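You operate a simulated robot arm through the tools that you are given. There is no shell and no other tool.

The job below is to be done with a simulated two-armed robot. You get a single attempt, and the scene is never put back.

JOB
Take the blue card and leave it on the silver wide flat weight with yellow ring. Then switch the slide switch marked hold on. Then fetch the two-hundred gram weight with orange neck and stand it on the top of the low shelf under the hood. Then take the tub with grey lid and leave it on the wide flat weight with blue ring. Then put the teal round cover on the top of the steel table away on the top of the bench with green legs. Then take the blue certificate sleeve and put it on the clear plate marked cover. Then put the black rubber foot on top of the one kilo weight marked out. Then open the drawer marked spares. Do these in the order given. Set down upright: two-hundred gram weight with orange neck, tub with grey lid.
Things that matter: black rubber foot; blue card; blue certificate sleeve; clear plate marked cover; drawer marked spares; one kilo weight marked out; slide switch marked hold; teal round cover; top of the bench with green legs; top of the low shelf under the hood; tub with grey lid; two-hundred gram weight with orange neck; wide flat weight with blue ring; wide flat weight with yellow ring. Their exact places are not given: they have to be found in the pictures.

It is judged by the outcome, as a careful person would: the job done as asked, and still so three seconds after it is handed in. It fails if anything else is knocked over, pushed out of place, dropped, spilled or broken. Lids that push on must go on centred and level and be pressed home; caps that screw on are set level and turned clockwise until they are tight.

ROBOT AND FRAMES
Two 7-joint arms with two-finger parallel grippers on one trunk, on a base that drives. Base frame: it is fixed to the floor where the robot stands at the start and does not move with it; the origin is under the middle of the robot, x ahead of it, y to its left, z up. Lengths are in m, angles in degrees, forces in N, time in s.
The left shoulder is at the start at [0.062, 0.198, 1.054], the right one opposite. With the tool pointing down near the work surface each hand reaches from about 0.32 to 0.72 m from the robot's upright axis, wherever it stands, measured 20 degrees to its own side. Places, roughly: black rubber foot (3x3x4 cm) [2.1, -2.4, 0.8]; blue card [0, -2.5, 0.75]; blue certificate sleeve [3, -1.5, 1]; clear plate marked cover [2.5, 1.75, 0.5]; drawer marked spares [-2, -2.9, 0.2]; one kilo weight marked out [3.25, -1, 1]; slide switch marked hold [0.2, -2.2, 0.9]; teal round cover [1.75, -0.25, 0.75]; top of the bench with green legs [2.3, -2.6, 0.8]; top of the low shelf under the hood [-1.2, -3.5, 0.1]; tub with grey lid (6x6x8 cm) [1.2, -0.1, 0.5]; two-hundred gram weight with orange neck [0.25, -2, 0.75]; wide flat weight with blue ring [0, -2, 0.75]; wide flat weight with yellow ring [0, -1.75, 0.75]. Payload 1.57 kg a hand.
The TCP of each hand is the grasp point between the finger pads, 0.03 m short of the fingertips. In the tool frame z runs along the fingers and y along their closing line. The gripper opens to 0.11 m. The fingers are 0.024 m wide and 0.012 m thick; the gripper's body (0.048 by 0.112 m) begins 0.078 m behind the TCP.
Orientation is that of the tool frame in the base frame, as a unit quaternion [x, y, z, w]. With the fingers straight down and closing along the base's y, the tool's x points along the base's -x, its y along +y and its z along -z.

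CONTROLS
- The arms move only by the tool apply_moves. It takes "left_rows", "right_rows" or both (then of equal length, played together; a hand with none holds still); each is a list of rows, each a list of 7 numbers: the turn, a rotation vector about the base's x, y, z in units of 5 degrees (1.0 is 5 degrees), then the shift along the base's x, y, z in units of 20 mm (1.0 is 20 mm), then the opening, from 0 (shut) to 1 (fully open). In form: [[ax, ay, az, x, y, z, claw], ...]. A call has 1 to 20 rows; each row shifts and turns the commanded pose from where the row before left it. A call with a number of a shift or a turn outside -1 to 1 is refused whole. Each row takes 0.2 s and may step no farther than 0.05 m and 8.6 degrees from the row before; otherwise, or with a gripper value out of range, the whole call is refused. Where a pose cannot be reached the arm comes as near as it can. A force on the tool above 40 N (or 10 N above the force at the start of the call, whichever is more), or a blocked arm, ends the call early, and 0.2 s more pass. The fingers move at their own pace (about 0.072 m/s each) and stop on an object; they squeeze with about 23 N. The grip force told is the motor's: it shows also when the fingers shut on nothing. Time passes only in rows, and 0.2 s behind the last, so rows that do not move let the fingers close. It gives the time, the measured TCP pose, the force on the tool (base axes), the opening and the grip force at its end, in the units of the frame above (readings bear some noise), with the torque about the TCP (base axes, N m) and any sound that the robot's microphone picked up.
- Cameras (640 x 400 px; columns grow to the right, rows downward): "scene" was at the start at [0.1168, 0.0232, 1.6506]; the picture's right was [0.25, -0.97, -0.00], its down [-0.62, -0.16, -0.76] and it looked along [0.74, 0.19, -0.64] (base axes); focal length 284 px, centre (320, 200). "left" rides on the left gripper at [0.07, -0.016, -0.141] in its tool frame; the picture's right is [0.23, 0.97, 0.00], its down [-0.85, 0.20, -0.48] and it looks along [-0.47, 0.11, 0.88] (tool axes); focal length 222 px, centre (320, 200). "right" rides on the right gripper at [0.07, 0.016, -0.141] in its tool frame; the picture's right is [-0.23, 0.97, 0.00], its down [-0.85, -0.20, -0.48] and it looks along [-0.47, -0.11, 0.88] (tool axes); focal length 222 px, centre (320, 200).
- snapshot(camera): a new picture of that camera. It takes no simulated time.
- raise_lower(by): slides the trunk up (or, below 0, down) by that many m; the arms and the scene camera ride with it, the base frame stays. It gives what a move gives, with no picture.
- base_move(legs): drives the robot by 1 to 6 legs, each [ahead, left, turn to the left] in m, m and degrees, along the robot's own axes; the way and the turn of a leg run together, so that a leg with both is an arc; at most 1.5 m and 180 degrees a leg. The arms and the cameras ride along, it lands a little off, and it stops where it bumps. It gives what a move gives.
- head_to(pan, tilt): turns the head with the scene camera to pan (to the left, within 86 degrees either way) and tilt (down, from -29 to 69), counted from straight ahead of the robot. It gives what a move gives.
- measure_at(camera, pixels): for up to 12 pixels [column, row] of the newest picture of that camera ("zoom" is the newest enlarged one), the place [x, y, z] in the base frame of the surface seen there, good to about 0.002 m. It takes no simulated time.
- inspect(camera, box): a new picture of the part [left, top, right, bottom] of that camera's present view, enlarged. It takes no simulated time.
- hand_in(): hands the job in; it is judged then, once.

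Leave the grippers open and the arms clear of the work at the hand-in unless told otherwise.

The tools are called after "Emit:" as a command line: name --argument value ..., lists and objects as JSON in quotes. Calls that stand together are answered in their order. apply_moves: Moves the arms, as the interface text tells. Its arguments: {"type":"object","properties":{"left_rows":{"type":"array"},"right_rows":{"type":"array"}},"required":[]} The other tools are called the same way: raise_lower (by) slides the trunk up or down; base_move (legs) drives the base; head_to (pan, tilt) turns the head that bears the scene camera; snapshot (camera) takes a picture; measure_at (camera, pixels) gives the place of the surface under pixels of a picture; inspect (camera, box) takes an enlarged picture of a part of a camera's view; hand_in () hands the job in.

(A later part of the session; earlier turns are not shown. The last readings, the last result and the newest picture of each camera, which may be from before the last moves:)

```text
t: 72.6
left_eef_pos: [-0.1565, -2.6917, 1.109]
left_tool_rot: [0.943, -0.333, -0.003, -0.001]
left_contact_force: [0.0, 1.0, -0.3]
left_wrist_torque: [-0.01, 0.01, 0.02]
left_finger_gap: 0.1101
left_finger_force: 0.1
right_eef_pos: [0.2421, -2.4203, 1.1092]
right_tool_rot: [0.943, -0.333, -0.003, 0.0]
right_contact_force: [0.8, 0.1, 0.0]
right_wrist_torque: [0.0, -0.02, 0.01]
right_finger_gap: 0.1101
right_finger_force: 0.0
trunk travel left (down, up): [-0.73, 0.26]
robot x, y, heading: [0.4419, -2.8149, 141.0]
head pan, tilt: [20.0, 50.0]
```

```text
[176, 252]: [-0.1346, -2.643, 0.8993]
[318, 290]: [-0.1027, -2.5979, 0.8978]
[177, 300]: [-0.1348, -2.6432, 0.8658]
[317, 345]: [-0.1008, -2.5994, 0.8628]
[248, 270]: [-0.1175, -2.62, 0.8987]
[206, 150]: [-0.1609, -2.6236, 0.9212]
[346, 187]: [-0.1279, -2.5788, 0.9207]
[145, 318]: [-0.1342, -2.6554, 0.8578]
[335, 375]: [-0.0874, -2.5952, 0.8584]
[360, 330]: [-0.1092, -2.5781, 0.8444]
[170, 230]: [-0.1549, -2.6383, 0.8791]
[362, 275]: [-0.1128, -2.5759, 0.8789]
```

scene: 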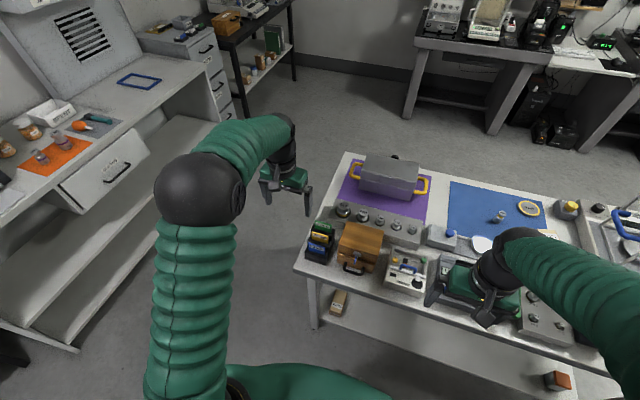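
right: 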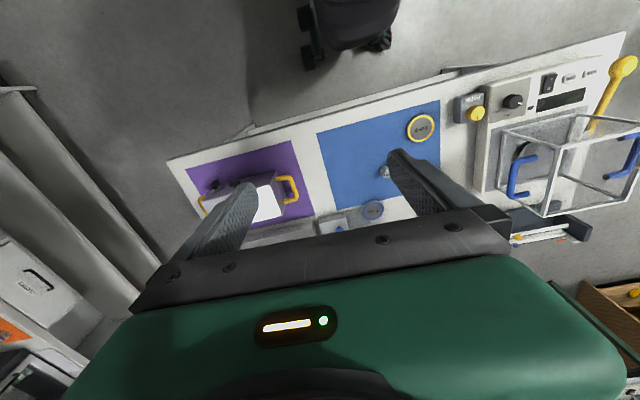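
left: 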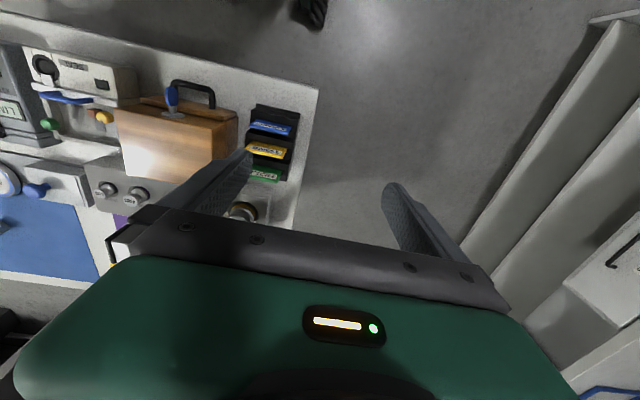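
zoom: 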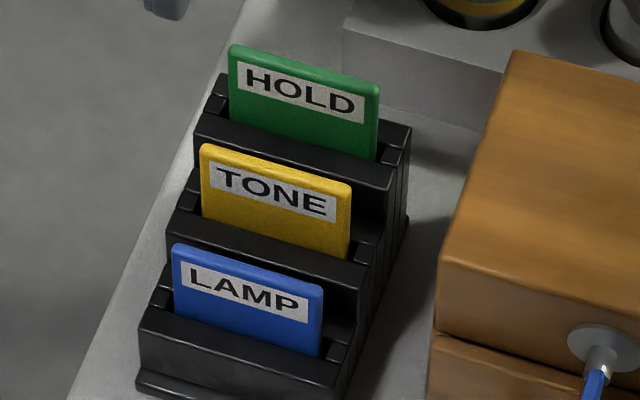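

Card: ends at [-0.135,-2.643] and [-0.103,-2.598], top 0.899. I bring the left TCP over its middle [-0.119,-2.620] with the fingers set to about 85 mm, stop at z≈0.99 and check with the camera.

Emit:
apply_moves --left_rows '[[0, 0, 0, 0.47, 0.9, 0, 0.77], [0, 0, 0, 0.47, 0.9, 0, 0.77], [0, 0, 0, 0.47, 0.9, 0, 0.77], [0, 0, 0, 0.47, 0.9, 0, 0.77], [0, 0, 0, 0, 0, -1, 0.77], [0, 0, 0, 0, 0, -1, 0.77], [0, 0, 0, 0, 0, -1, 0.77], [0, 0, 0, 0, 0, -1, 0.77], [0, 0, 0, 0, 0, -1, 0.77], [0, 0, 0, 0, 0, -1, 0.77]]'

Emit:
inspect --camera "scene" --box '[270, 170, 390, 270]'

Emit:
snapshot --camera "left"

```text
t: 74.8
left_eef_pos: [-0.1178, -2.6202, 0.989]
left_tool_rot: [0.943, -0.333, -0.002, -0.001]
left_contact_force: [-0.8, 0.0, -0.1]
left_wrist_torque: [-0.01, 0.0, 0.01]
left_finger_gap: 0.0847
left_finger_force: 0.1
right_eef_pos: [0.2427, -2.4215, 1.1085]
right_tool_rot: [0.943, -0.333, -0.002, -0.002]
right_contact_force: [0.5, 0.2, 0.6]
right_wrist_torque: [0.01, 0.05, -0.03]
right_finger_gap: 0.1101
right_finger_force: 0.0
trunk travel left (down, up): [-0.73, 0.26]
robot x, y, heading: [0.4446, -2.8158, 141.3]
head pan, tilt: [20.0, 50.0]
```

```text
4.00 times, centred on (330, 220) of scene
```

zoom: 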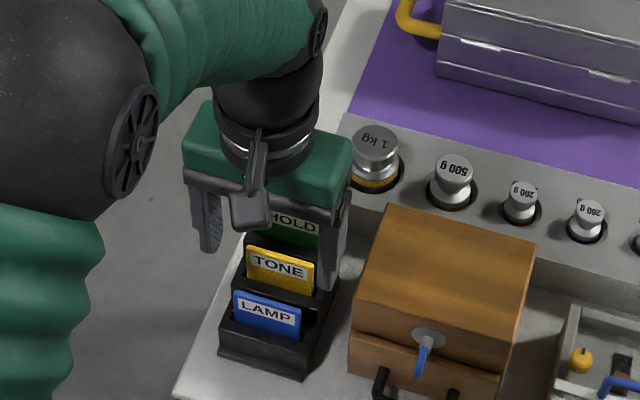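

```text
taken
```

left: 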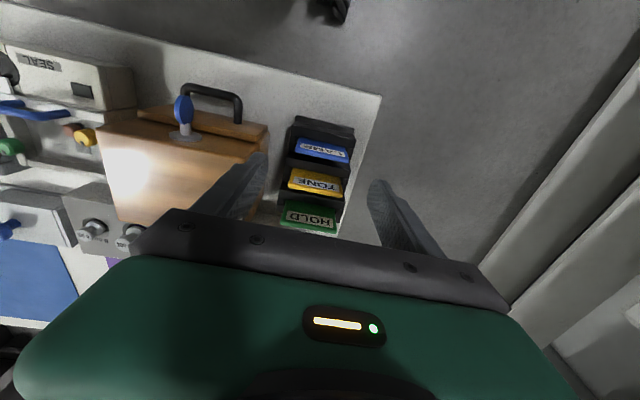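

Laterally aligned (card centre between the fingers). I go straight down to z≈0.893, then close.

Emit:
apply_moves --left_rows '[[0, 0, 0, 0, 0, -1, 0.77], [0, 0, 0, 0, 0, -1, 0.77], [0, 0, 0, 0, 0, -1, 0.77], [0, 0, 0, 0, 0, -1, 0.77], [0, 0, 0, -0.06, 0, -0.8, 0.77]]'

Emit:
inspect --camera "scene" --box '[280, 190, 380, 270]'

Emit:
inspect --camera "left" --box '[220, 60, 420, 220]'

```text
t: 76.0
left_eef_pos: [-0.1193, -2.6193, 0.8943]
left_tool_rot: [0.943, -0.333, -0.003, -0.001]
left_contact_force: [-0.5, -1.0, -1.1]
left_wrist_torque: [0.02, 0.0, 0.01]
left_finger_gap: 0.0845
left_finger_force: 0.0
right_eef_pos: [0.2427, -2.4214, 1.1089]
right_tool_rot: [0.943, -0.333, -0.002, -0.001]
right_contact_force: [0.2, 0.2, -0.3]
right_wrist_torque: [-0.02, -0.05, -0.01]
right_finger_gap: 0.1099
right_finger_force: 0.0
trunk travel left (down, up): [-0.73, 0.26]
robot x, y, heading: [0.4445, -2.8184, 141.1]
head pan, tilt: [20.0, 50.0]
```

```text
5.00 times, centred on (330, 230) of scene
```

zoom: 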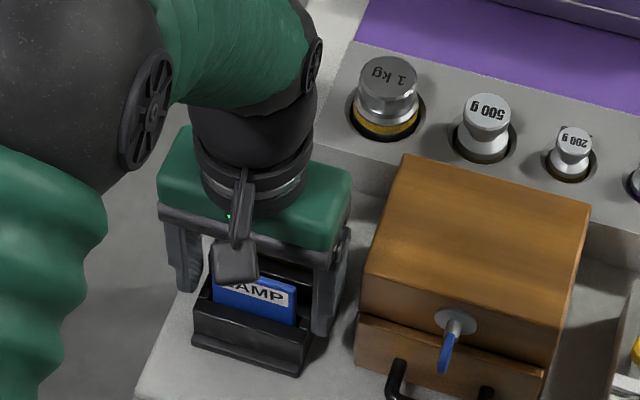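

```text
2.50 times, centred on (320, 140) of left
```

zoom: 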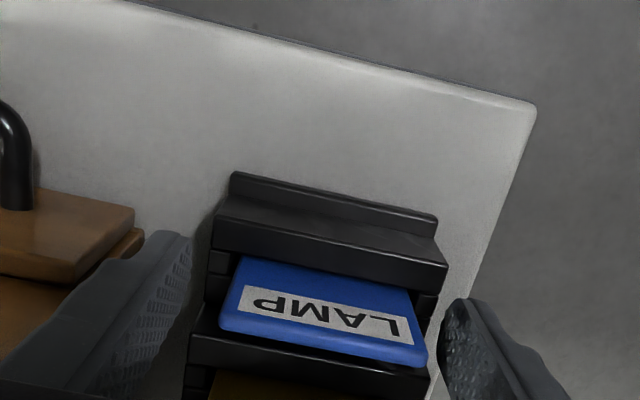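

Fingers straddle the card. I close the left gripper.

Emit:
apply_moves --left_rows '[[0, 0, 0, 0, 0, 0, 0.5], [0, 0, 0, 0, 0, 0, 0.45], [0, 0, 0, 0, 0, 0, 0.4], [0, 0, 0, 0, 0, 0, 0.4]]'

Emit:
inspect --camera "left" --box '[220, 60, 420, 220]'

```text
t: 77.0
left_eef_pos: [-0.1196, -2.6201, 0.8946]
left_tool_rot: [0.943, -0.333, -0.002, 0.0]
left_contact_force: [-0.7, -0.1, 1.3]
left_wrist_torque: [-0.03, 0.01, 0.0]
left_finger_gap: 0.0591
left_finger_force: 23.0
right_eef_pos: [0.2437, -2.4216, 1.1092]
right_tool_rot: [0.943, -0.333, -0.003, -0.001]
right_contact_force: [0.1, -0.2, 1.7]
right_wrist_torque: [0.02, -0.03, -0.01]
right_finger_gap: 0.1098
right_finger_force: 0.2
trunk travel left (down, up): [-0.73, 0.26]
robot x, y, heading: [0.4454, -2.8136, 140.9]
head pan, tilt: [20.0, 50.0]
```

```text
2.50 times, centred on (320, 140) of left
```

zoom: 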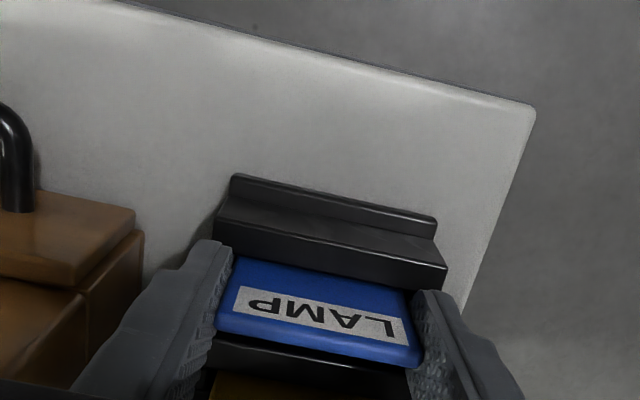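

Gripped: opening 59 mm, force 23 N. I lift slowly straight up.

Emit:
apply_moves --left_rows '[[0, 0, 0, 0, 0, 0.5, 0.4], [0, 0, 0, 0, 0, 0.5, 0.4], [0, 0, 0, 0, 0, 1, 0.4], [0, 0, 0, 0, 0, 1, 0.4], [0, 0, 0, 0, 0, 1, 0.4], [0, 0, 0, 0, 0, 1, 0.4], [0, 0, 0, 0, 0, 1, 0.4], [0, 0, 0, 0, 0, 1, 0.4], [0, 0, 0, 0, 0, 1, 0.4], [0, 0, 0, 0, 0, 1, 0.4], [0, 0, 0, 0, 0, 1, 0.4]]'

Emit:
inspect --camera "scene" --box '[260, 150, 400, 270]'

```text
t: 79.4
left_eef_pos: [-0.1207, -2.6198, 1.0944]
left_tool_rot: [0.943, -0.333, -0.003, -0.001]
left_contact_force: [0.0, 0.0, -0.2]
left_wrist_torque: [-0.01, -0.01, 0.01]
left_finger_gap: 0.0587
left_finger_force: 22.7
right_eef_pos: [0.2434, -2.4215, 1.1088]
right_tool_rot: [0.943, -0.334, -0.003, -0.001]
right_contact_force: [0.5, 0.0, -0.2]
right_wrist_torque: [0.02, -0.03, 0.01]
right_finger_gap: 0.1099
right_finger_force: 0.1
trunk travel left (down, up): [-0.73, 0.26]
robot x, y, heading: [0.4429, -2.8124, 141.0]
head pan, tilt: [20.0, 50.0]
```

```text
3.33 times, centred on (330, 210) of scene
```

zoom: 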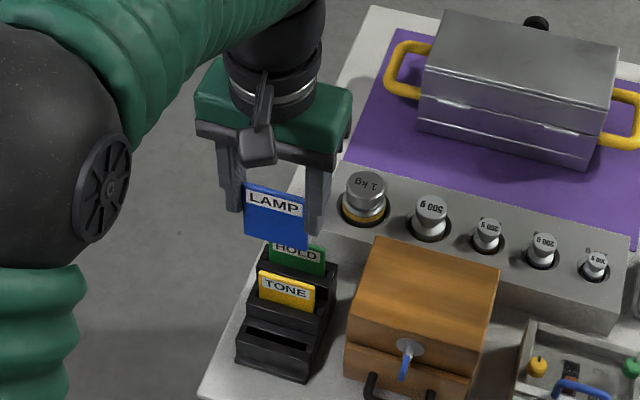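

The card hangs squarely between the fingers. I raise the trunk a bit, then drive round the table's left end to the near side, keeping the hands off the table.

Emit:
raise_lower --by 0.15

Emit:
base_move --legs '[[-0.25, 0, 0], [0, -1.5, 0], [1.45, -0.1, 0], [0.6, 0, 0], [0, 0, 180], [0, -1.1, 0]]'

Emit:
head_to --pan 0 --tilt 50

Emit:
snapshot --camera "scene"

```text
t: 81.1
left_eef_pos: [-0.1203, -2.6203, 1.2453]
left_tool_rot: [0.943, -0.333, -0.002, 0.0]
left_contact_force: [0.0, 0.0, -0.5]
left_wrist_torque: [0.01, 0.03, 0.01]
left_finger_gap: 0.0589
left_finger_force: 23.4
right_eef_pos: [0.243, -2.4205, 1.2594]
right_tool_rot: [0.943, -0.333, -0.002, -0.001]
right_contact_force: [0.4, -0.8, -0.3]
right_wrist_torque: [-0.02, 0.01, 0.02]
right_finger_gap: 0.1102
right_finger_force: 0.1
trunk travel left (down, up): [-0.88, 0.11]
robot x, y, heading: [0.4484, -2.8187, 140.8]
head pan, tilt: [20.0, 50.0]
```

```text
t: 112.2
left_eef_pos: [-0.0764, -1.448, 1.2452]
left_tool_rot: [0.35, 0.937, -0.002, 0.002]
left_contact_force: [-0.1, 0.1, -0.2]
left_wrist_torque: [-0.02, 0.03, 0.01]
left_finger_gap: 0.0588
left_finger_force: 22.5
right_eef_pos: [-0.4475, -1.6338, 1.2576]
right_tool_rot: [0.35, 0.937, -0.002, 0.002]
right_contact_force: [0.0, -0.5, -0.3]
right_wrist_torque: [-0.01, 0.04, -0.01]
right_finger_gap: 0.1103
right_finger_force: 0.2
trunk travel left (down, up): [-0.88, 0.11]
robot x, y, heading: [-0.6381, -1.2362, -41.0]
head pan, tilt: [20.0, 50.0]
```

```text
t: 113.0
left_eef_pos: [-0.0788, -1.4488, 1.2454]
left_tool_rot: [0.35, 0.937, -0.002, 0.003]
left_contact_force: [-0.1, -0.5, -0.8]
left_wrist_torque: [0.0, 0.02, 0.01]
left_finger_gap: 0.0592
left_finger_force: 22.6
right_eef_pos: [-0.4502, -1.6348, 1.2605]
right_tool_rot: [0.35, 0.937, -0.001, 0.004]
right_contact_force: [0.4, 0.4, -0.5]
right_wrist_torque: [-0.02, 0.01, 0.02]
right_finger_gap: 0.1101
right_finger_force: 0.0
trunk travel left (down, up): [-0.88, 0.11]
robot x, y, heading: [-0.6345, -1.2343, -41.1]
head pan, tilt: [0.0, 50.0]
```

```text
taken
```

scene: 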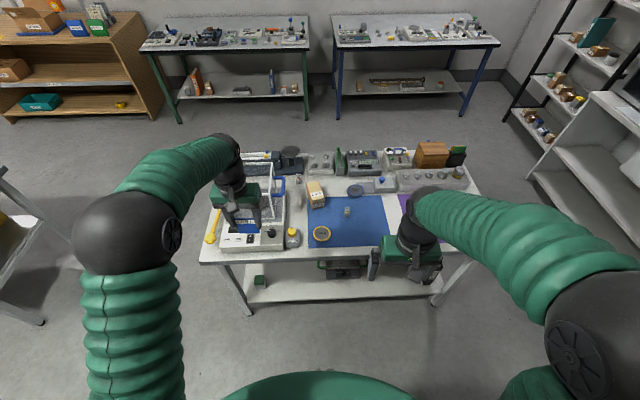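

The card is still in the left hand. I zoom in on the yellow-ring weight (321,234) and measure it and the table edge.

Emit:
inspect --camera "scene" --box '[285, 205, 365, 255]'

Emit:
measure_at --camera "zoom" --pixels '[[290, 230], [218, 230], [362, 230], [290, 180], [290, 285], [290, 300], [120, 240], [290, 345], [80, 200], [500, 60], [600, 340], [200, 340]]'

```text
8.00 times, centred on (325, 230) of scene
```

zoom: 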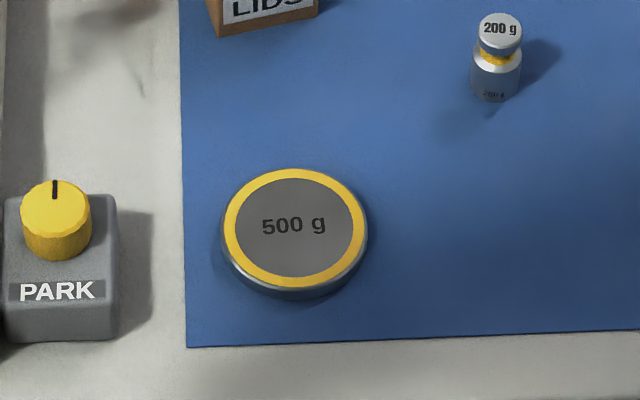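

```text
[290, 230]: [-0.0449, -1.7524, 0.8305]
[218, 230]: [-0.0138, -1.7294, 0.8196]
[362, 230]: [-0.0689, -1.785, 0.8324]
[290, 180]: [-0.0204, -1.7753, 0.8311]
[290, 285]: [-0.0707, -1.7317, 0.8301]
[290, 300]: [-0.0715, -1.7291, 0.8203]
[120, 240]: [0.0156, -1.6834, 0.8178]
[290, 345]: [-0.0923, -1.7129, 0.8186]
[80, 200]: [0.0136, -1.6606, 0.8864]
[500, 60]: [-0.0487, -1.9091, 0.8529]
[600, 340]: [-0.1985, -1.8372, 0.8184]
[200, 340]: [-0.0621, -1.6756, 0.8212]
```

Emit:
inspect --camera "scene" --box '[200, 180, 300, 250]'

Emit:
measure_at --camera "scene" --pixels '[[321, 248], [321, 252], [321, 256], [321, 262], [400, 248], [220, 258]]'

Emit:
snapshot --camera "left"

```text
5.71 times, centred on (250, 215) of scene
```

zoom: 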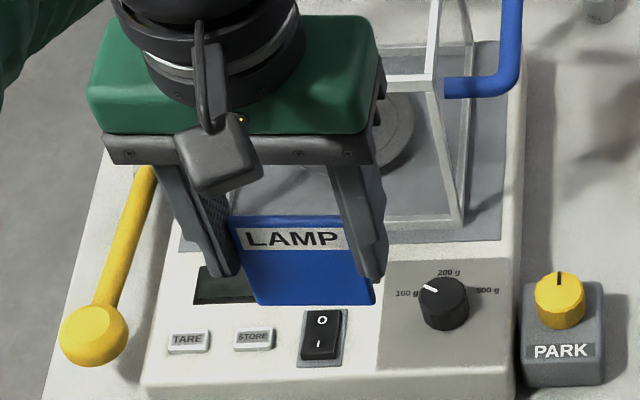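

```text
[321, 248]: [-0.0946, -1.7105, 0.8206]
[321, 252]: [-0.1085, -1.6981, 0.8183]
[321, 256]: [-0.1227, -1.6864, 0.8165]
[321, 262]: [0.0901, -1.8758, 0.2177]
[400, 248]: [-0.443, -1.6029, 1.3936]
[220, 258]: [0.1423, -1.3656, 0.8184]
```

```text
taken
```

left: 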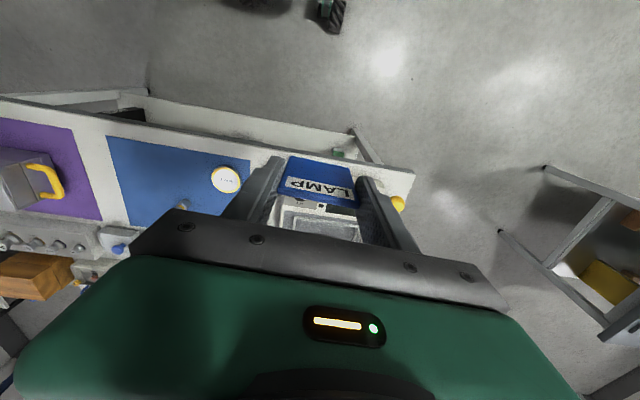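

Emit:
measure_at --camera "zoom" --pixels '[[232, 222], [258, 300], [370, 298], [340, 255], [300, 220], [310, 300], [290, 270]]'

```text
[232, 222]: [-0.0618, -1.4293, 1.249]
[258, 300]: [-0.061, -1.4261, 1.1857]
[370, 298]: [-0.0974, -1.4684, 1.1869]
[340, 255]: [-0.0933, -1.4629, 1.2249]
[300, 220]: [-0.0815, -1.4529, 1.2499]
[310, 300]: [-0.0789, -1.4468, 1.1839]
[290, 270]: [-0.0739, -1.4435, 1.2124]
```

The card is 66 mm tall and its centre lies 29 mm beyond the TCP; the weight's centre is [-0.046,-1.754], radius ≈37 mm, top 0.831. I'll tilt the tool to 30° above horizontal, set the card's front edge on the weight and release so it lies flat. First I shift the base right 0.2 m and tilt the tool in free air.

Emit:
base_move --legs '[[0, -0.2, 0]]'

Emit:
apply_moves --left_rows '[[-0.656, -0.755, 0, 0, 0, 0, 0.4], [-0.656, -0.755, 0, 0, 0, 0, 0.4], [-0.656, -0.755, 0, 0, 0, 0, 0.4], [-0.656, -0.755, 0, 0, 0, 0, 0.4], [-0.656, -0.755, 0, 0, 0, 0, 0.4], [-0.656, -0.755, 0, 0, 0, 0, 0.4], [-0.656, -0.755, 0, 0, 0, 0, 0.4], [-0.656, -0.755, 0, 0, 0, 0, 0.4], [-0.656, -0.755, 0, 0, 0, 0, 0.4], [-0.656, -0.755, 0, 0, 0, 0, 0.4], [-0.656, -0.755, 0, 0, 0, 0, 0.4], [-0.656, -0.755, 0, 0, 0, 0, 0.4], [0, 0, 0, 0, 0, 0, 0.4]]'

Emit:
snapshot --camera "scene"

```text
t: 114.7
left_eef_pos: [-0.2059, -1.5957, 1.2447]
left_tool_rot: [0.351, 0.936, -0.004, 0.002]
left_contact_force: [0.9, 0.4, 0.0]
left_wrist_torque: [-0.03, -0.01, 0.0]
left_finger_gap: 0.0592
left_finger_force: 23.1
right_eef_pos: [-0.5779, -1.7811, 1.2607]
right_tool_rot: [0.352, 0.936, -0.005, 0.002]
right_contact_force: [0.3, -0.2, 0.1]
right_wrist_torque: [-0.01, 0.03, 0.04]
right_finger_gap: 0.1101
right_finger_force: 0.1
trunk travel left (down, up): [-0.88, 0.11]
robot x, y, heading: [-0.7655, -1.3842, -41.2]
head pan, tilt: [0.0, 50.0]
```

```text
t: 117.5
left_eef_pos: [-0.2144, -1.6018, 1.2469]
left_tool_rot: [0.303, 0.809, -0.177, 0.472]
left_contact_force: [-0.8, 0.1, -0.2]
left_wrist_torque: [-0.04, 0.01, 0.02]
left_finger_gap: 0.0588
left_finger_force: 22.8
right_eef_pos: [-0.5842, -1.7864, 1.2599]
right_tool_rot: [0.351, 0.936, -0.001, 0.004]
right_contact_force: [0.2, 0.8, -0.8]
right_wrist_torque: [0.03, -0.02, 0.03]
right_finger_gap: 0.1102
right_finger_force: 0.1
trunk travel left (down, up): [-0.88, 0.11]
robot x, y, heading: [-0.7665, -1.3854, -41.1]
head pan, tilt: [0.0, 50.0]
```

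```text
taken
```

scene: 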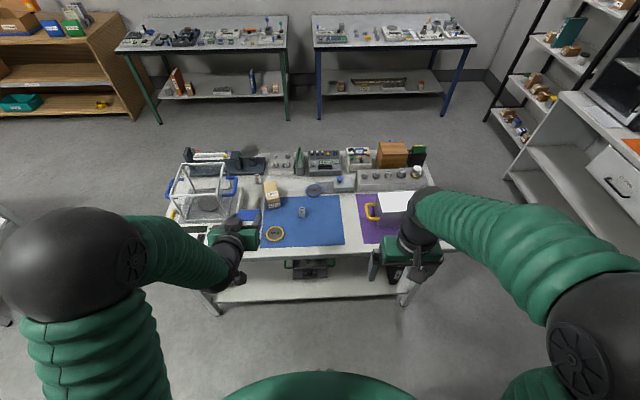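

The tool now points forward, 30° down, holding the card. I lower the trunk 0.2 m and move ahead 0.1 m, then check the pose.

Emit:
raise_lower --by -0.2

Emit:
base_move --legs '[[0.1, 0, 0]]'

Emit:
head_to --pan 10 --tilt 55

Emit:
snapshot --camera "scene"

```text
t: 119.6
left_eef_pos: [-0.2141, -1.602, 1.0471]
left_tool_rot: [0.303, 0.809, -0.176, 0.472]
left_contact_force: [0.6, -0.5, 0.3]
left_wrist_torque: [0.02, 0.01, 0.01]
left_finger_gap: 0.0592
left_finger_force: 23.7
right_eef_pos: [-0.5865, -1.7886, 1.0593]
right_tool_rot: [0.351, 0.936, -0.001, 0.004]
right_contact_force: [0.1, 0.3, -0.4]
right_wrist_torque: [0.0, 0.02, 0.01]
right_finger_gap: 0.1099
right_finger_force: 0.1
trunk travel left (down, up): [-0.68, 0.31]
robot x, y, heading: [-0.7673, -1.3888, -41.2]
head pan, tilt: [0.0, 50.0]
```

```text
t: 120.8
left_eef_pos: [-0.1423, -1.6628, 1.0482]
left_tool_rot: [0.302, 0.809, -0.175, 0.473]
left_contact_force: [-0.7, 0.5, 0.2]
left_wrist_torque: [0.02, -0.01, 0.0]
left_finger_gap: 0.0587
left_finger_force: 23.3
right_eef_pos: [-0.5122, -1.8496, 1.0605]
right_tool_rot: [0.35, 0.937, -0.002, 0.005]
right_contact_force: [1.3, -0.3, -0.6]
right_wrist_torque: [0.02, -0.01, 0.03]
right_finger_gap: 0.1098
right_finger_force: 0.1
trunk travel left (down, up): [-0.68, 0.31]
robot x, y, heading: [-0.6956, -1.452, -41.4]
head pan, tilt: [0.0, 50.0]
```

```text
t: 121.5
left_eef_pos: [-0.1395, -1.6656, 1.0466]
left_tool_rot: [0.303, 0.809, -0.176, 0.472]
left_contact_force: [0.4, -0.4, -0.1]
left_wrist_torque: [-0.01, 0.03, 0.03]
left_finger_gap: 0.0588
left_finger_force: 23.3
right_eef_pos: [-0.5092, -1.8505, 1.059]
right_tool_rot: [0.35, 0.937, -0.001, 0.004]
right_contact_force: [1.0, 0.2, 0.2]
right_wrist_torque: [0.02, 0.01, -0.01]
right_finger_gap: 0.1098
right_finger_force: 0.2
trunk travel left (down, up): [-0.68, 0.31]
robot x, y, heading: [-0.6978, -1.4504, -40.9]
head pan, tilt: [10.0, 55.0]
```

```text
taken
```

scene: 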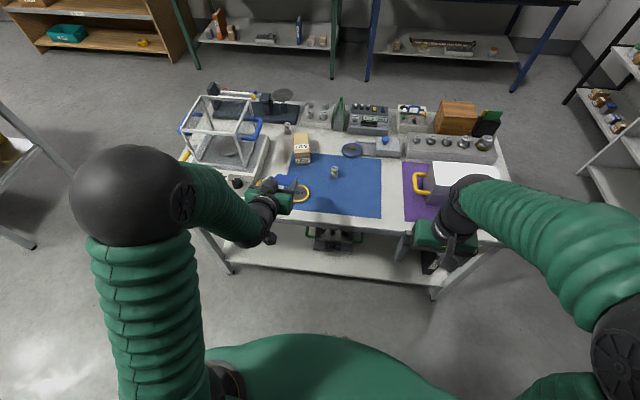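

Moving the card above the weight at z≈0.92 first.

Emit:
apply_moves --left_rows '[[0, 0, 0, 0.95, -0.915, -1, 0.4], [0, 0, 0, 0.95, -0.915, -1, 0.4], [0, 0, 0, 0.95, -0.915, -1, 0.4], [0, 0, 0, 0.95, -0.915, -1, 0.4], [0, 0, 0, 0, 0, -1, 0.4], [0, 0, 0, 0, 0, -1, 0.4], [0, 0, 0, 0, 0, 0, 0.4]]'

Emit:
inspect --camera "scene" --box '[240, 150, 360, 240]'

Emit:
snapshot --camera "left"

```text
t: 123.1
left_eef_pos: [-0.0659, -1.738, 0.9276]
left_tool_rot: [0.302, 0.809, -0.175, 0.473]
left_contact_force: [0.4, 1.2, 0.5]
left_wrist_torque: [0.0, 0.04, 0.0]
left_finger_gap: 0.059
left_finger_force: 23.4
right_eef_pos: [-0.5112, -1.8513, 1.0605]
right_tool_rot: [0.35, 0.937, -0.001, 0.004]
right_contact_force: [0.4, 0.7, 0.5]
right_wrist_torque: [0.0, -0.01, 0.0]
right_finger_gap: 0.1098
right_finger_force: 0.0
trunk travel left (down, up): [-0.68, 0.31]
robot x, y, heading: [-0.6943, -1.4475, -41.3]
head pan, tilt: [10.0, 55.0]
```

```text
4.44 times, centred on (300, 195) of scene
```

zoom: 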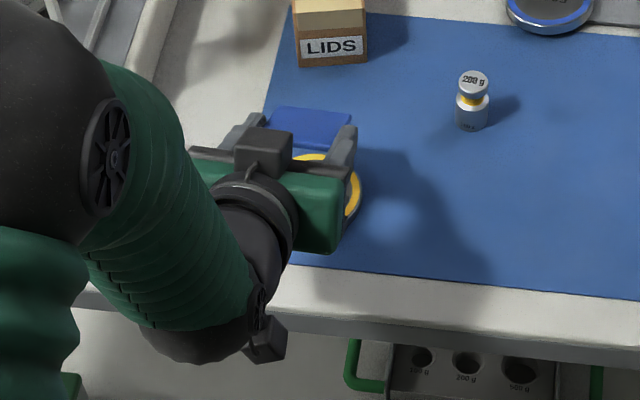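

```text
taken
```

left: 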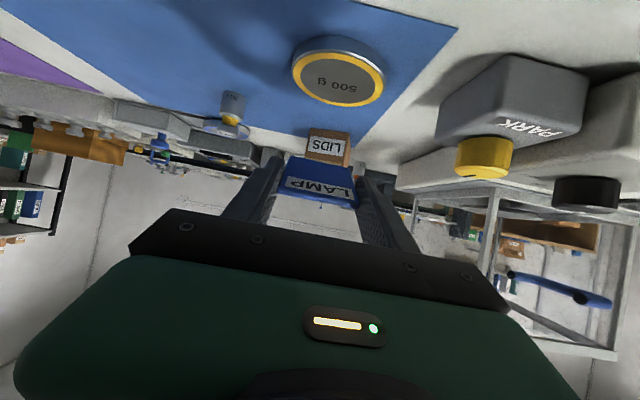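

Emit:
measure_at --camera "left" --pixels '[[338, 78], [300, 78], [380, 80], [318, 190], [288, 160], [352, 172]]'

Emit:
inspect --camera "left" --box '[240, 20, 440, 220]'

```text
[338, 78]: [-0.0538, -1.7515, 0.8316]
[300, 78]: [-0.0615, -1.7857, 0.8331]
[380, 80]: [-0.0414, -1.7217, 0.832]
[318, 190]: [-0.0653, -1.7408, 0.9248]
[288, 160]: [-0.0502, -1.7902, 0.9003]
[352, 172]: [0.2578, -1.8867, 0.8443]
```

```text
2.00 times, centred on (340, 120) of left
```

zoom: 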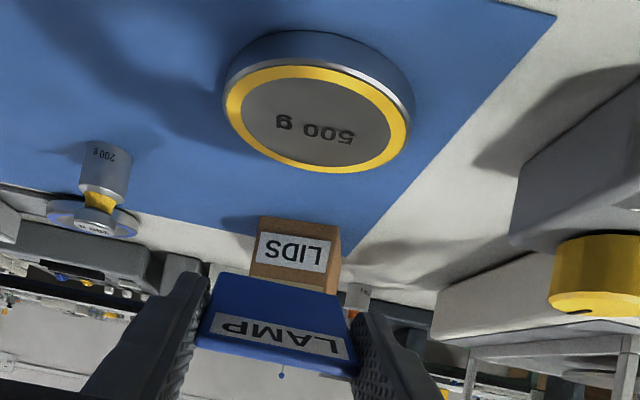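

The card's front edge sits 30 mm beyond the weight's centre, centred sideways. I lower gently till the front edge nearly touches.

Emit:
apply_moves --left_rows '[[0, 0, 0, 0, 0, -1, 0.4], [0, 0, 0, 0, 0, -1, 0.4], [0, 0, 0, 0, 0, -0.5, 0.4], [0, 0, 0, 0, 0, -0.4, 0.4], [0, 0, 0, 0, 0, -0.2, 0.4], [0, 0, 0, 0, 0, 0, 0.4]]'

Emit:
inspect --camera "left" --box '[220, 60, 440, 220]'

Emit:
inspect --camera "scene" --box '[250, 160, 340, 230]'

```text
t: 124.5
left_eef_pos: [-0.0651, -1.7389, 0.8669]
left_tool_rot: [0.302, 0.81, -0.175, 0.472]
left_contact_force: [0.7, 0.1, 3.2]
left_wrist_torque: [-0.07, -0.19, 0.02]
left_finger_gap: 0.059
left_finger_force: 23.0
right_eef_pos: [-0.5126, -1.8507, 1.0601]
right_tool_rot: [0.35, 0.937, -0.001, 0.005]
right_contact_force: [-0.5, 0.0, 0.2]
right_wrist_torque: [0.04, -0.03, 0.03]
right_finger_gap: 0.11
right_finger_force: 0.1
trunk travel left (down, up): [-0.68, 0.31]
robot x, y, heading: [-0.6915, -1.4515, -41.2]
head pan, tilt: [10.0, 55.0]
```

```text
2.50 times, centred on (330, 140) of left
```

zoom: 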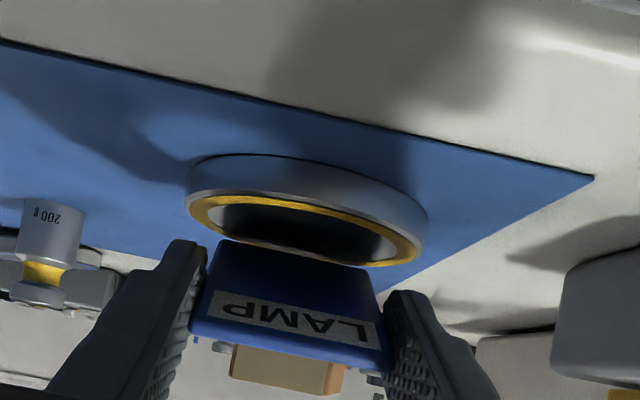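

```text
5.71 times, centred on (295, 195) of scene
```

zoom: 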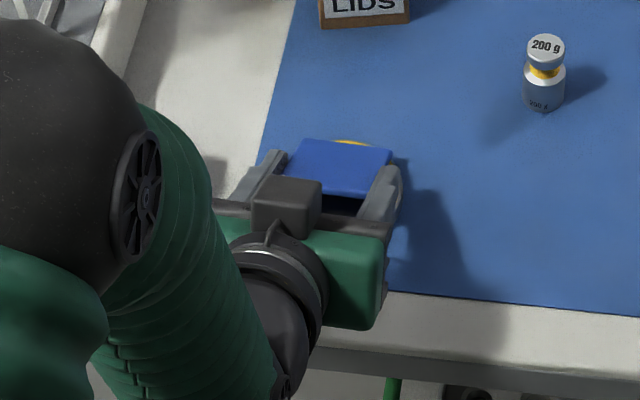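

The front edge rests on the weight (3 N). I open the fingers so that the card drops flat.

Emit:
apply_moves --left_rows '[[0, 0, 0, 0, 0, 0, 0.6], [0, 0, 0, 0, 0, 0, 0.75], [0, 0, 0, 0, 0, 0, 0.9], [0, 0, 0, 0, 0, 0, 0.9], [0, 0, 0, 0, 0, 0, 0.9]]'

Emit:
inspect --camera "left" --box '[220, 60, 440, 220]'

Emit:
inspect --camera "scene" --box '[250, 160, 340, 230]'

```text
t: 125.7
left_eef_pos: [-0.0643, -1.7384, 0.8663]
left_tool_rot: [0.303, 0.809, -0.175, 0.472]
left_contact_force: [-0.5, -0.1, -0.5]
left_wrist_torque: [0.02, 0.07, 0.0]
left_finger_gap: 0.0994
left_finger_force: 0.0
right_eef_pos: [-0.5116, -1.851, 1.059]
right_tool_rot: [0.35, 0.937, 0.0, 0.004]
right_contact_force: [-0.8, 0.3, 0.4]
right_wrist_torque: [-0.03, -0.01, -0.01]
right_finger_gap: 0.1101
right_finger_force: 0.1
trunk travel left (down, up): [-0.68, 0.31]
robot x, y, heading: [-0.6923, -1.4498, -41.2]
head pan, tilt: [10.0, 55.0]
```

```text
2.50 times, centred on (330, 140) of left
```

zoom: 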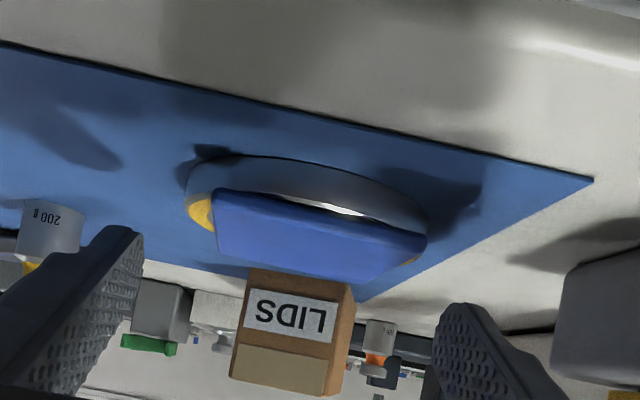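

```text
5.71 times, centred on (295, 195) of scene
```

zoom: 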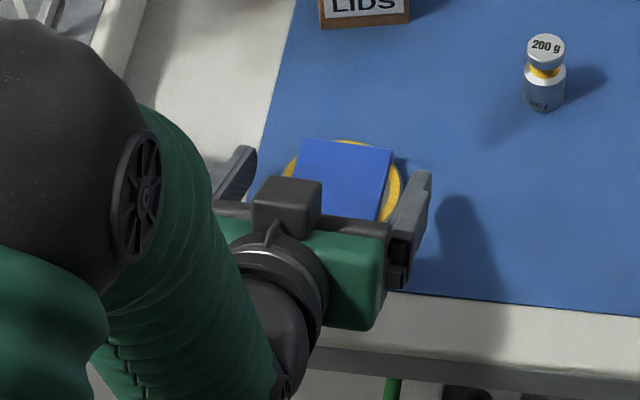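

The card lies flat on the weight. I withdraw the left hand back along its own axis and upward, then rotate it back downward.

Emit:
apply_moves --left_rows '[[0, 0, 0, -0.66, 0.57, 0.49, 0.9], [0, 0, 0, -0.66, 0.57, 0.49, 0.9], [0, 0, 0, -0.66, 0.57, 0.49, 0.9], [0, 0, 0, -0.66, 0.57, 0.49, 0.9], [0, 0, 0, -0.66, 0.57, 0.49, 0.9], [0, 0, 0, -0.3, 0.3, 1, 0.9], [0, 0, 0, 0, 0, 1, 0.9], [0, 0, 0, 0, 0, 1, 0.9], [0, 0, 0, 0, 0, 1, 0.9], [0, 0, 0, 0, 0, 1, 0.9], [0, 0, 0, 0, 0, 1, 0.9]]'

Emit:
apply_moves --left_rows '[[0.656, 0.755, 0, 0, 0, 0.5, 1], [0.656, 0.755, 0, 0, 0, 0.5, 1], [0.656, 0.755, 0, 0, 0, 0.5, 1], [0.656, 0.755, 0, 0, 0, 0.5, 1], [0.656, 0.755, 0, 0, 0, 0.5, 1], [0.656, 0.755, 0, 0, 0, 0.5, 1], [0.656, 0.755, 0, 0, 0, 0, 1], [0.656, 0.755, 0, 0, 0, 0, 1], [0.656, 0.755, 0, 0, 0, 0, 1], [0.656, 0.755, 0, 0, 0, 0, 1], [0.656, 0.755, 0, 0, 0, 0, 1], [0.656, 0.755, 0, 0, 0, 0, 1]]'

Emit:
snapshot --camera "scene"

```text
t: 128.1
left_eef_pos: [-0.1384, -1.675, 1.0338]
left_tool_rot: [0.303, 0.809, -0.175, 0.473]
left_contact_force: [0.2, -0.3, 0.6]
left_wrist_torque: [0.02, -0.01, -0.02]
left_finger_gap: 0.0989
left_finger_force: 0.2
right_eef_pos: [-0.5125, -1.8505, 1.0607]
right_tool_rot: [0.35, 0.937, 0.0, 0.004]
right_contact_force: [0.6, -0.4, 0.1]
right_wrist_torque: [0.02, 0.04, -0.01]
right_finger_gap: 0.1101
right_finger_force: 0.0
trunk travel left (down, up): [-0.68, 0.31]
robot x, y, heading: [-0.6952, -1.4494, -41.1]
head pan, tilt: [10.0, 55.0]
```

```text
t: 130.7
left_eef_pos: [-0.1368, -1.6756, 1.0936]
left_tool_rot: [0.351, 0.936, 0.001, 0.003]
left_contact_force: [0.5, -0.1, 0.5]
left_wrist_torque: [-0.03, 0.01, 0.01]
left_finger_gap: 0.1099
left_finger_force: 0.1
right_eef_pos: [-0.512, -1.8513, 1.0596]
right_tool_rot: [0.35, 0.937, 0.0, 0.004]
right_contact_force: [-0.7, -0.6, -0.5]
right_wrist_torque: [-0.02, 0.0, 0.01]
right_finger_gap: 0.1097
right_finger_force: 0.0
trunk travel left (down, up): [-0.68, 0.31]
robot x, y, heading: [-0.6977, -1.4523, -41.1]
head pan, tilt: [10.0, 55.0]
```

```text
taken
```

scene: 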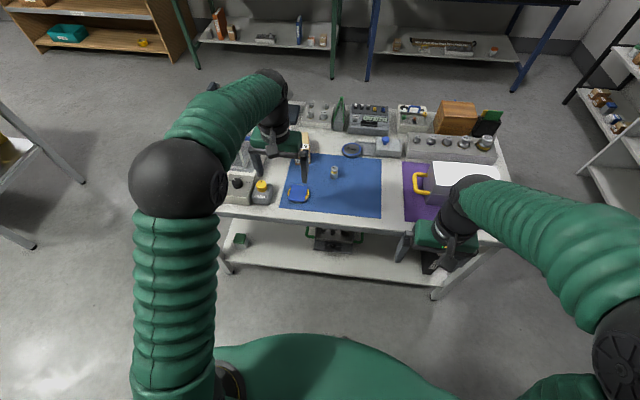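

Card done. Now I raise the trunk and drive back around to the far side for the hold switch.

Emit:
raise_lower --by 0.25

Emit:
base_move --legs '[[-0.15, 0, 0], [0, 1.25, 0], [1.45, 0, 0], [0.45, 0, 0], [0, 0, 180], [0, 1.25, 0]]'

Emit:
head_to --pan 0 --tilt 55

Emit:
snapshot --camera "scene"

```text
t: 133.3
left_eef_pos: [-0.1372, -1.676, 1.3448]
left_tool_rot: [0.351, 0.936, 0.0, 0.005]
left_contact_force: [0.3, 0.0, 0.3]
left_wrist_torque: [-0.02, 0.04, -0.01]
left_finger_gap: 0.1099
left_finger_force: 0.0
right_eef_pos: [-0.5109, -1.8508, 1.3097]
right_tool_rot: [0.351, 0.936, 0.0, 0.005]
right_contact_force: [0.1, -0.5, 0.6]
right_wrist_torque: [-0.02, 0.0, 0.01]
right_finger_gap: 0.1099
right_finger_force: 0.1
trunk travel left (down, up): [-0.93, 0.06]
robot x, y, heading: [-0.6952, -1.4478, -41.2]
head pan, tilt: [10.0, 55.0]
```

```text
t: 162.8
left_eef_pos: [0.0557, -2.3348, 1.3439]
left_tool_rot: [0.928, -0.373, -0.005, 0.0]
left_contact_force: [0.6, -0.1, -0.5]
left_wrist_torque: [0.0, -0.01, 0.01]
left_finger_gap: 0.1098
left_finger_force: 0.0
right_eef_pos: [0.4366, -2.1759, 1.3095]
right_tool_rot: [0.929, -0.371, -0.004, 0.0]
right_contact_force: [-0.3, 0.2, 0.3]
right_wrist_torque: [0.01, 0.02, -0.01]
right_finger_gap: 0.1101
right_finger_force: 0.2
trunk travel left (down, up): [-0.93, 0.06]
robot x, y, heading: [0.5963, -2.5862, 136.0]
head pan, tilt: [10.0, 55.0]
```

```text
t: 163.5
left_eef_pos: [0.0532, -2.3371, 1.3447]
left_tool_rot: [0.928, -0.372, -0.005, 0.0]
left_contact_force: [-0.1, 0.2, 0.3]
left_wrist_torque: [0.0, 0.0, -0.04]
left_finger_gap: 0.1104
left_finger_force: 0.0
right_eef_pos: [0.4356, -2.1792, 1.3108]
right_tool_rot: [0.928, -0.371, -0.004, -0.001]
right_contact_force: [-0.5, -0.7, -0.5]
right_wrist_torque: [-0.01, 0.02, 0.04]
right_finger_gap: 0.1101
right_finger_force: 0.1
trunk travel left (down, up): [-0.93, 0.06]
robot x, y, heading: [0.6015, -2.5827, 136.3]
head pan, tilt: [0.0, 55.0]
```

```text
taken
```

scene: 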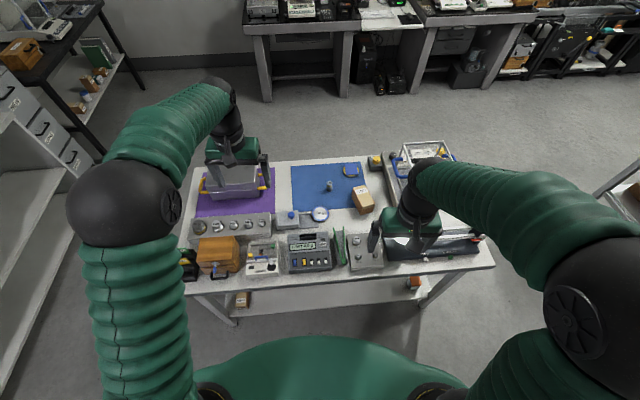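

I square up by 4° and inspect the LIMIT box's switches.

Emit:
base_move --legs '[[0, 0, 4.5]]'

Emit:
snapshot --camera "scene"

Emit:
inspect --camera "scene" --box '[290, 225, 360, 280]'

```text
t: 164.4
left_eef_pos: [0.0358, -2.3815, 1.3448]
left_tool_rot: [0.942, -0.335, -0.006, 0.0]
left_contact_force: [0.3, 0.4, -1.1]
left_wrist_torque: [0.03, 0.01, -0.02]
left_finger_gap: 0.1101
left_finger_force: 0.0
right_eef_pos: [0.4038, -2.1956, 1.3102]
right_tool_rot: [0.942, -0.335, -0.004, -0.001]
right_contact_force: [-0.6, 0.1, 0.2]
right_wrist_torque: [-0.02, -0.02, -0.05]
right_finger_gap: 0.11
right_finger_force: 0.1
trunk travel left (down, up): [-0.93, 0.06]
robot x, y, heading: [0.6006, -2.585, 140.7]
head pan, tilt: [0.0, 55.0]
```

```text
taken
```

scene: 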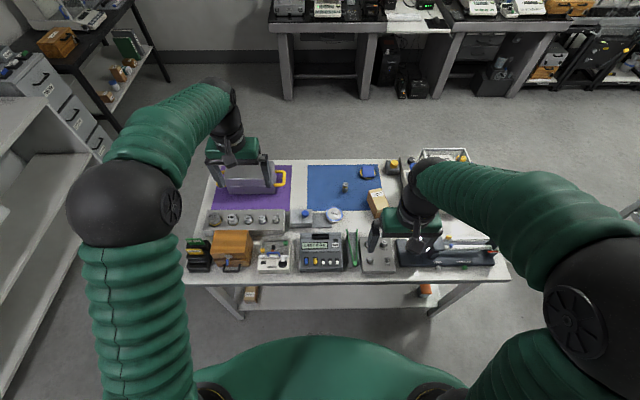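

```text
7.27 times, centred on (325, 252) of scene
```

zoom: 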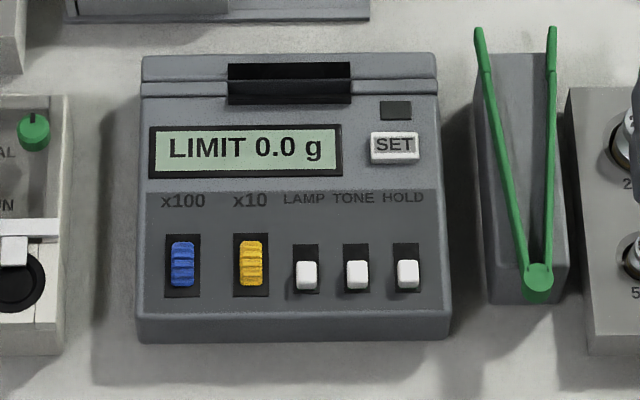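

HOLD's knob stands at the near end of its slot; the slot's free travel is away from me, towards the label. I measure knob and slot.

Emit:
measure_at --camera "zoom" --pixels '[[408, 266], [408, 280], [408, 286], [406, 250], [406, 246], [406, 235], [357, 266], [430, 280], [430, 245], [510, 150], [485, 40], [408, 305]]'

```text
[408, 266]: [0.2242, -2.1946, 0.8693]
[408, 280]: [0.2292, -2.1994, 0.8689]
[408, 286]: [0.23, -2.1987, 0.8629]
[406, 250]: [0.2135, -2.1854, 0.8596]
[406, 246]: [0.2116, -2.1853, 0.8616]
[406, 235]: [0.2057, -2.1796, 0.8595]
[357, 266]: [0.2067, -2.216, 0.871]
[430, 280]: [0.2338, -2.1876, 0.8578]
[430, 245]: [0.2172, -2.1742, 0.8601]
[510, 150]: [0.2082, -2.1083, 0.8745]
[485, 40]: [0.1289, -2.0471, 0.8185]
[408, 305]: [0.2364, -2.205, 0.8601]
```

Knob top z≈0.870, face 0.860, knob centre about [0.227,-2.197], free travel ≈9 mm away from me. I'll push it with the closed right fingertips. I lower the trunk and bring the right hand above the near side of the knob.

Emit:
raise_lower --by -0.25

Emit:
apply_moves --right_rows '[[0, 0, 0, -0.99, -0.1, 0, 0.3], [0, 0, 0, -0.99, -0.1, 0, 0], [0, 0, 0, -0.99, -0.1, 0, 0], [0, 0, 0, -0.99, -0.1, 0, 0], [0, 0, 0, -0.99, -0.1, 0, 0], [0, 0, 0, -0.99, -0.1, 0, 0], [0, 0, 0, -0.99, -0.1, 0, 0], [0, 0, 0, -0.99, -0.1, 0, 0], [0, 0, 0, 0, 0, 0, 0]]'

Emit:
snapshot --camera "right"

```text
t: 167.0
left_eef_pos: [0.0376, -2.3813, 1.0957]
left_tool_rot: [0.942, -0.336, -0.005, 0.001]
left_contact_force: [0.4, -0.3, -0.2]
left_wrist_torque: [0.0, 0.01, 0.01]
left_finger_gap: 0.1098
left_finger_force: 0.0
right_eef_pos: [0.4057, -2.1943, 1.0609]
right_tool_rot: [0.942, -0.335, -0.006, -0.001]
right_contact_force: [0.0, 0.3, -0.3]
right_wrist_torque: [0.04, 0.0, 0.01]
right_finger_gap: 0.1104
right_finger_force: 0.1
trunk travel left (down, up): [-0.68, 0.31]
robot x, y, heading: [0.5974, -2.5839, 140.7]
head pan, tilt: [0.0, 55.0]
```

```text
t: 169.0
left_eef_pos: [0.0376, -2.3817, 1.0963]
left_tool_rot: [0.942, -0.336, -0.006, -0.001]
left_contact_force: [-0.1, -0.3, 0.4]
left_wrist_torque: [0.0, 0.02, -0.02]
left_finger_gap: 0.1098
left_finger_force: 0.0
right_eef_pos: [0.2476, -2.2091, 1.0596]
right_tool_rot: [0.942, -0.335, -0.005, -0.001]
right_contact_force: [-0.4, 0.2, 0.7]
right_wrist_torque: [0.01, 0.0, -0.01]
right_finger_gap: 0.0
right_finger_force: 21.2
trunk travel left (down, up): [-0.68, 0.31]
robot x, y, heading: [0.5991, -2.587, 140.8]
head pan, tilt: [0.0, 55.0]
```

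```text
taken
```

right: 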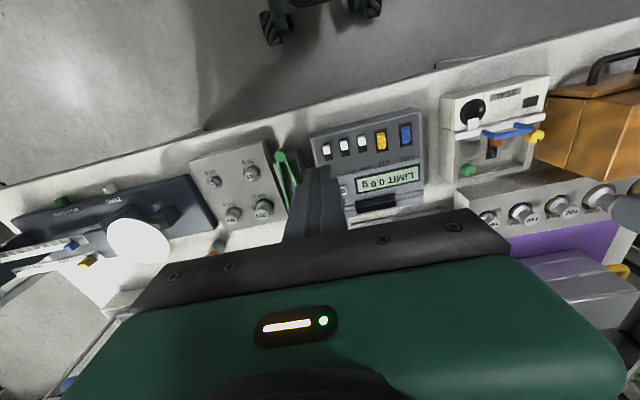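

I re-measure the HOLD knob from the wrist camera (about (327,150)).

Emit:
inspect --camera "right" --box '[300, 110, 420, 190]'

Emit:
measure_at --camera "right" --pixels '[[327, 149], [327, 145], [344, 146], [325, 140], [328, 155]]'

Emit:
inspect --camera "scene" --box '[290, 200, 390, 280]'

```text
5.00 times, centred on (360, 150) of right
```

zoom: 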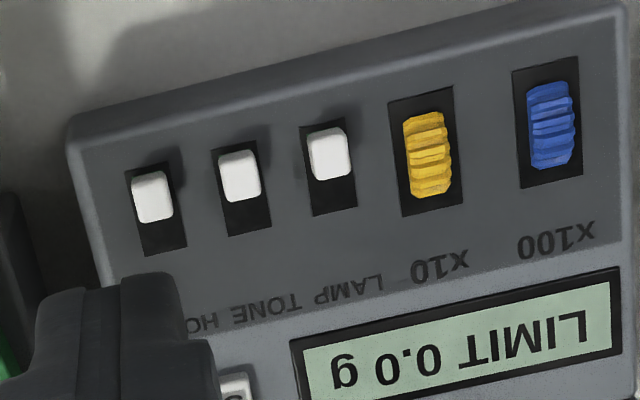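

```text
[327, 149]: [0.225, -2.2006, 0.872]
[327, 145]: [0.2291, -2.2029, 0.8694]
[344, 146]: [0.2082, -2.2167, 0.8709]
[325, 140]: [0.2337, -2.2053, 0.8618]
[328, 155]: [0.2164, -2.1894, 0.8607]
```

```text
5.00 times, centred on (340, 240) of scene
```

zoom: 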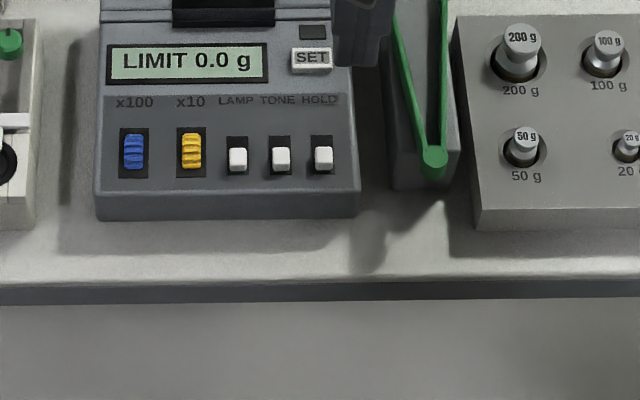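

Knob centre ≈[0.227,-2.1985]. I correct by a few mm and descend on its near side, stopping at z≈0.92 to check.

Emit:
apply_moves --right_rows '[[0, 0, 0, -0.15, -0.21, -1, 0], [0, 0, 0, 0, 0, -1, 0], [0, 0, 0, 0, 0, -1, 0], [0, 0, 0, 0, 0, -1, 0], [0, 0, 0, 0, 0, -1, 0], [0, 0, 0, 0, 0, -1, 0], [0, 0, 0, 0, 0, -1, 0], [0, 0, 0, 0, 0, 0, 0]]'

Emit:
inspect --camera "right" --box '[240, 60, 440, 220]'

Emit:
inspect --camera "scene" --box '[290, 200, 390, 280]'

```text
t: 170.8
left_eef_pos: [0.0374, -2.3815, 1.0967]
left_tool_rot: [0.942, -0.336, -0.006, 0.0]
left_contact_force: [-0.1, 0.2, 1.0]
left_wrist_torque: [0.02, -0.04, 0.0]
left_finger_gap: 0.11
left_finger_force: 0.0
right_eef_pos: [0.2455, -2.2158, 0.9211]
right_tool_rot: [0.942, -0.335, -0.005, -0.001]
right_contact_force: [0.6, 0.3, 0.2]
right_wrist_torque: [0.0, 0.01, -0.01]
right_finger_gap: 0.0
right_finger_force: 21.6
trunk travel left (down, up): [-0.68, 0.31]
robot x, y, heading: [0.6039, -2.5849, 140.8]
head pan, tilt: [0.0, 55.0]
```

```text
2.50 times, centred on (340, 140) of right
```

zoom: 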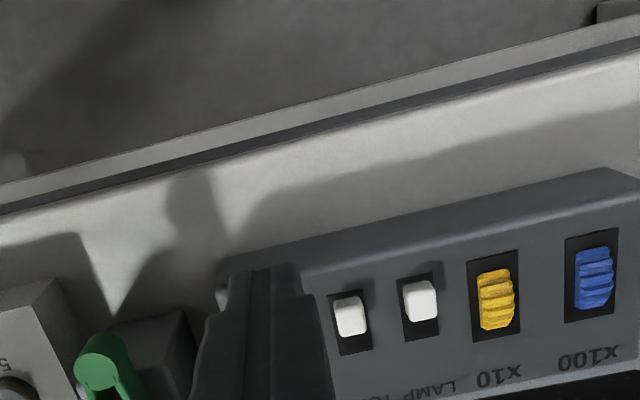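

```text
5.00 times, centred on (340, 240) of scene
```

zoom: 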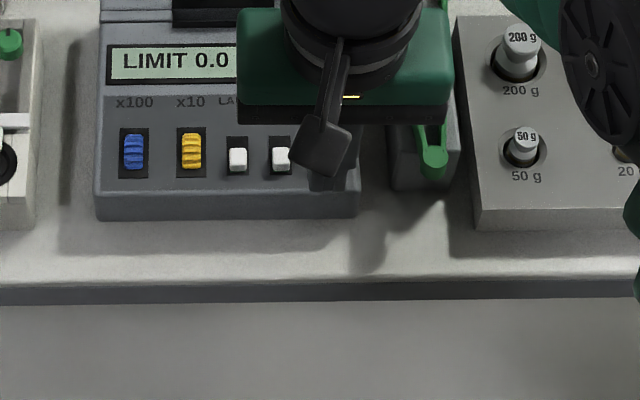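

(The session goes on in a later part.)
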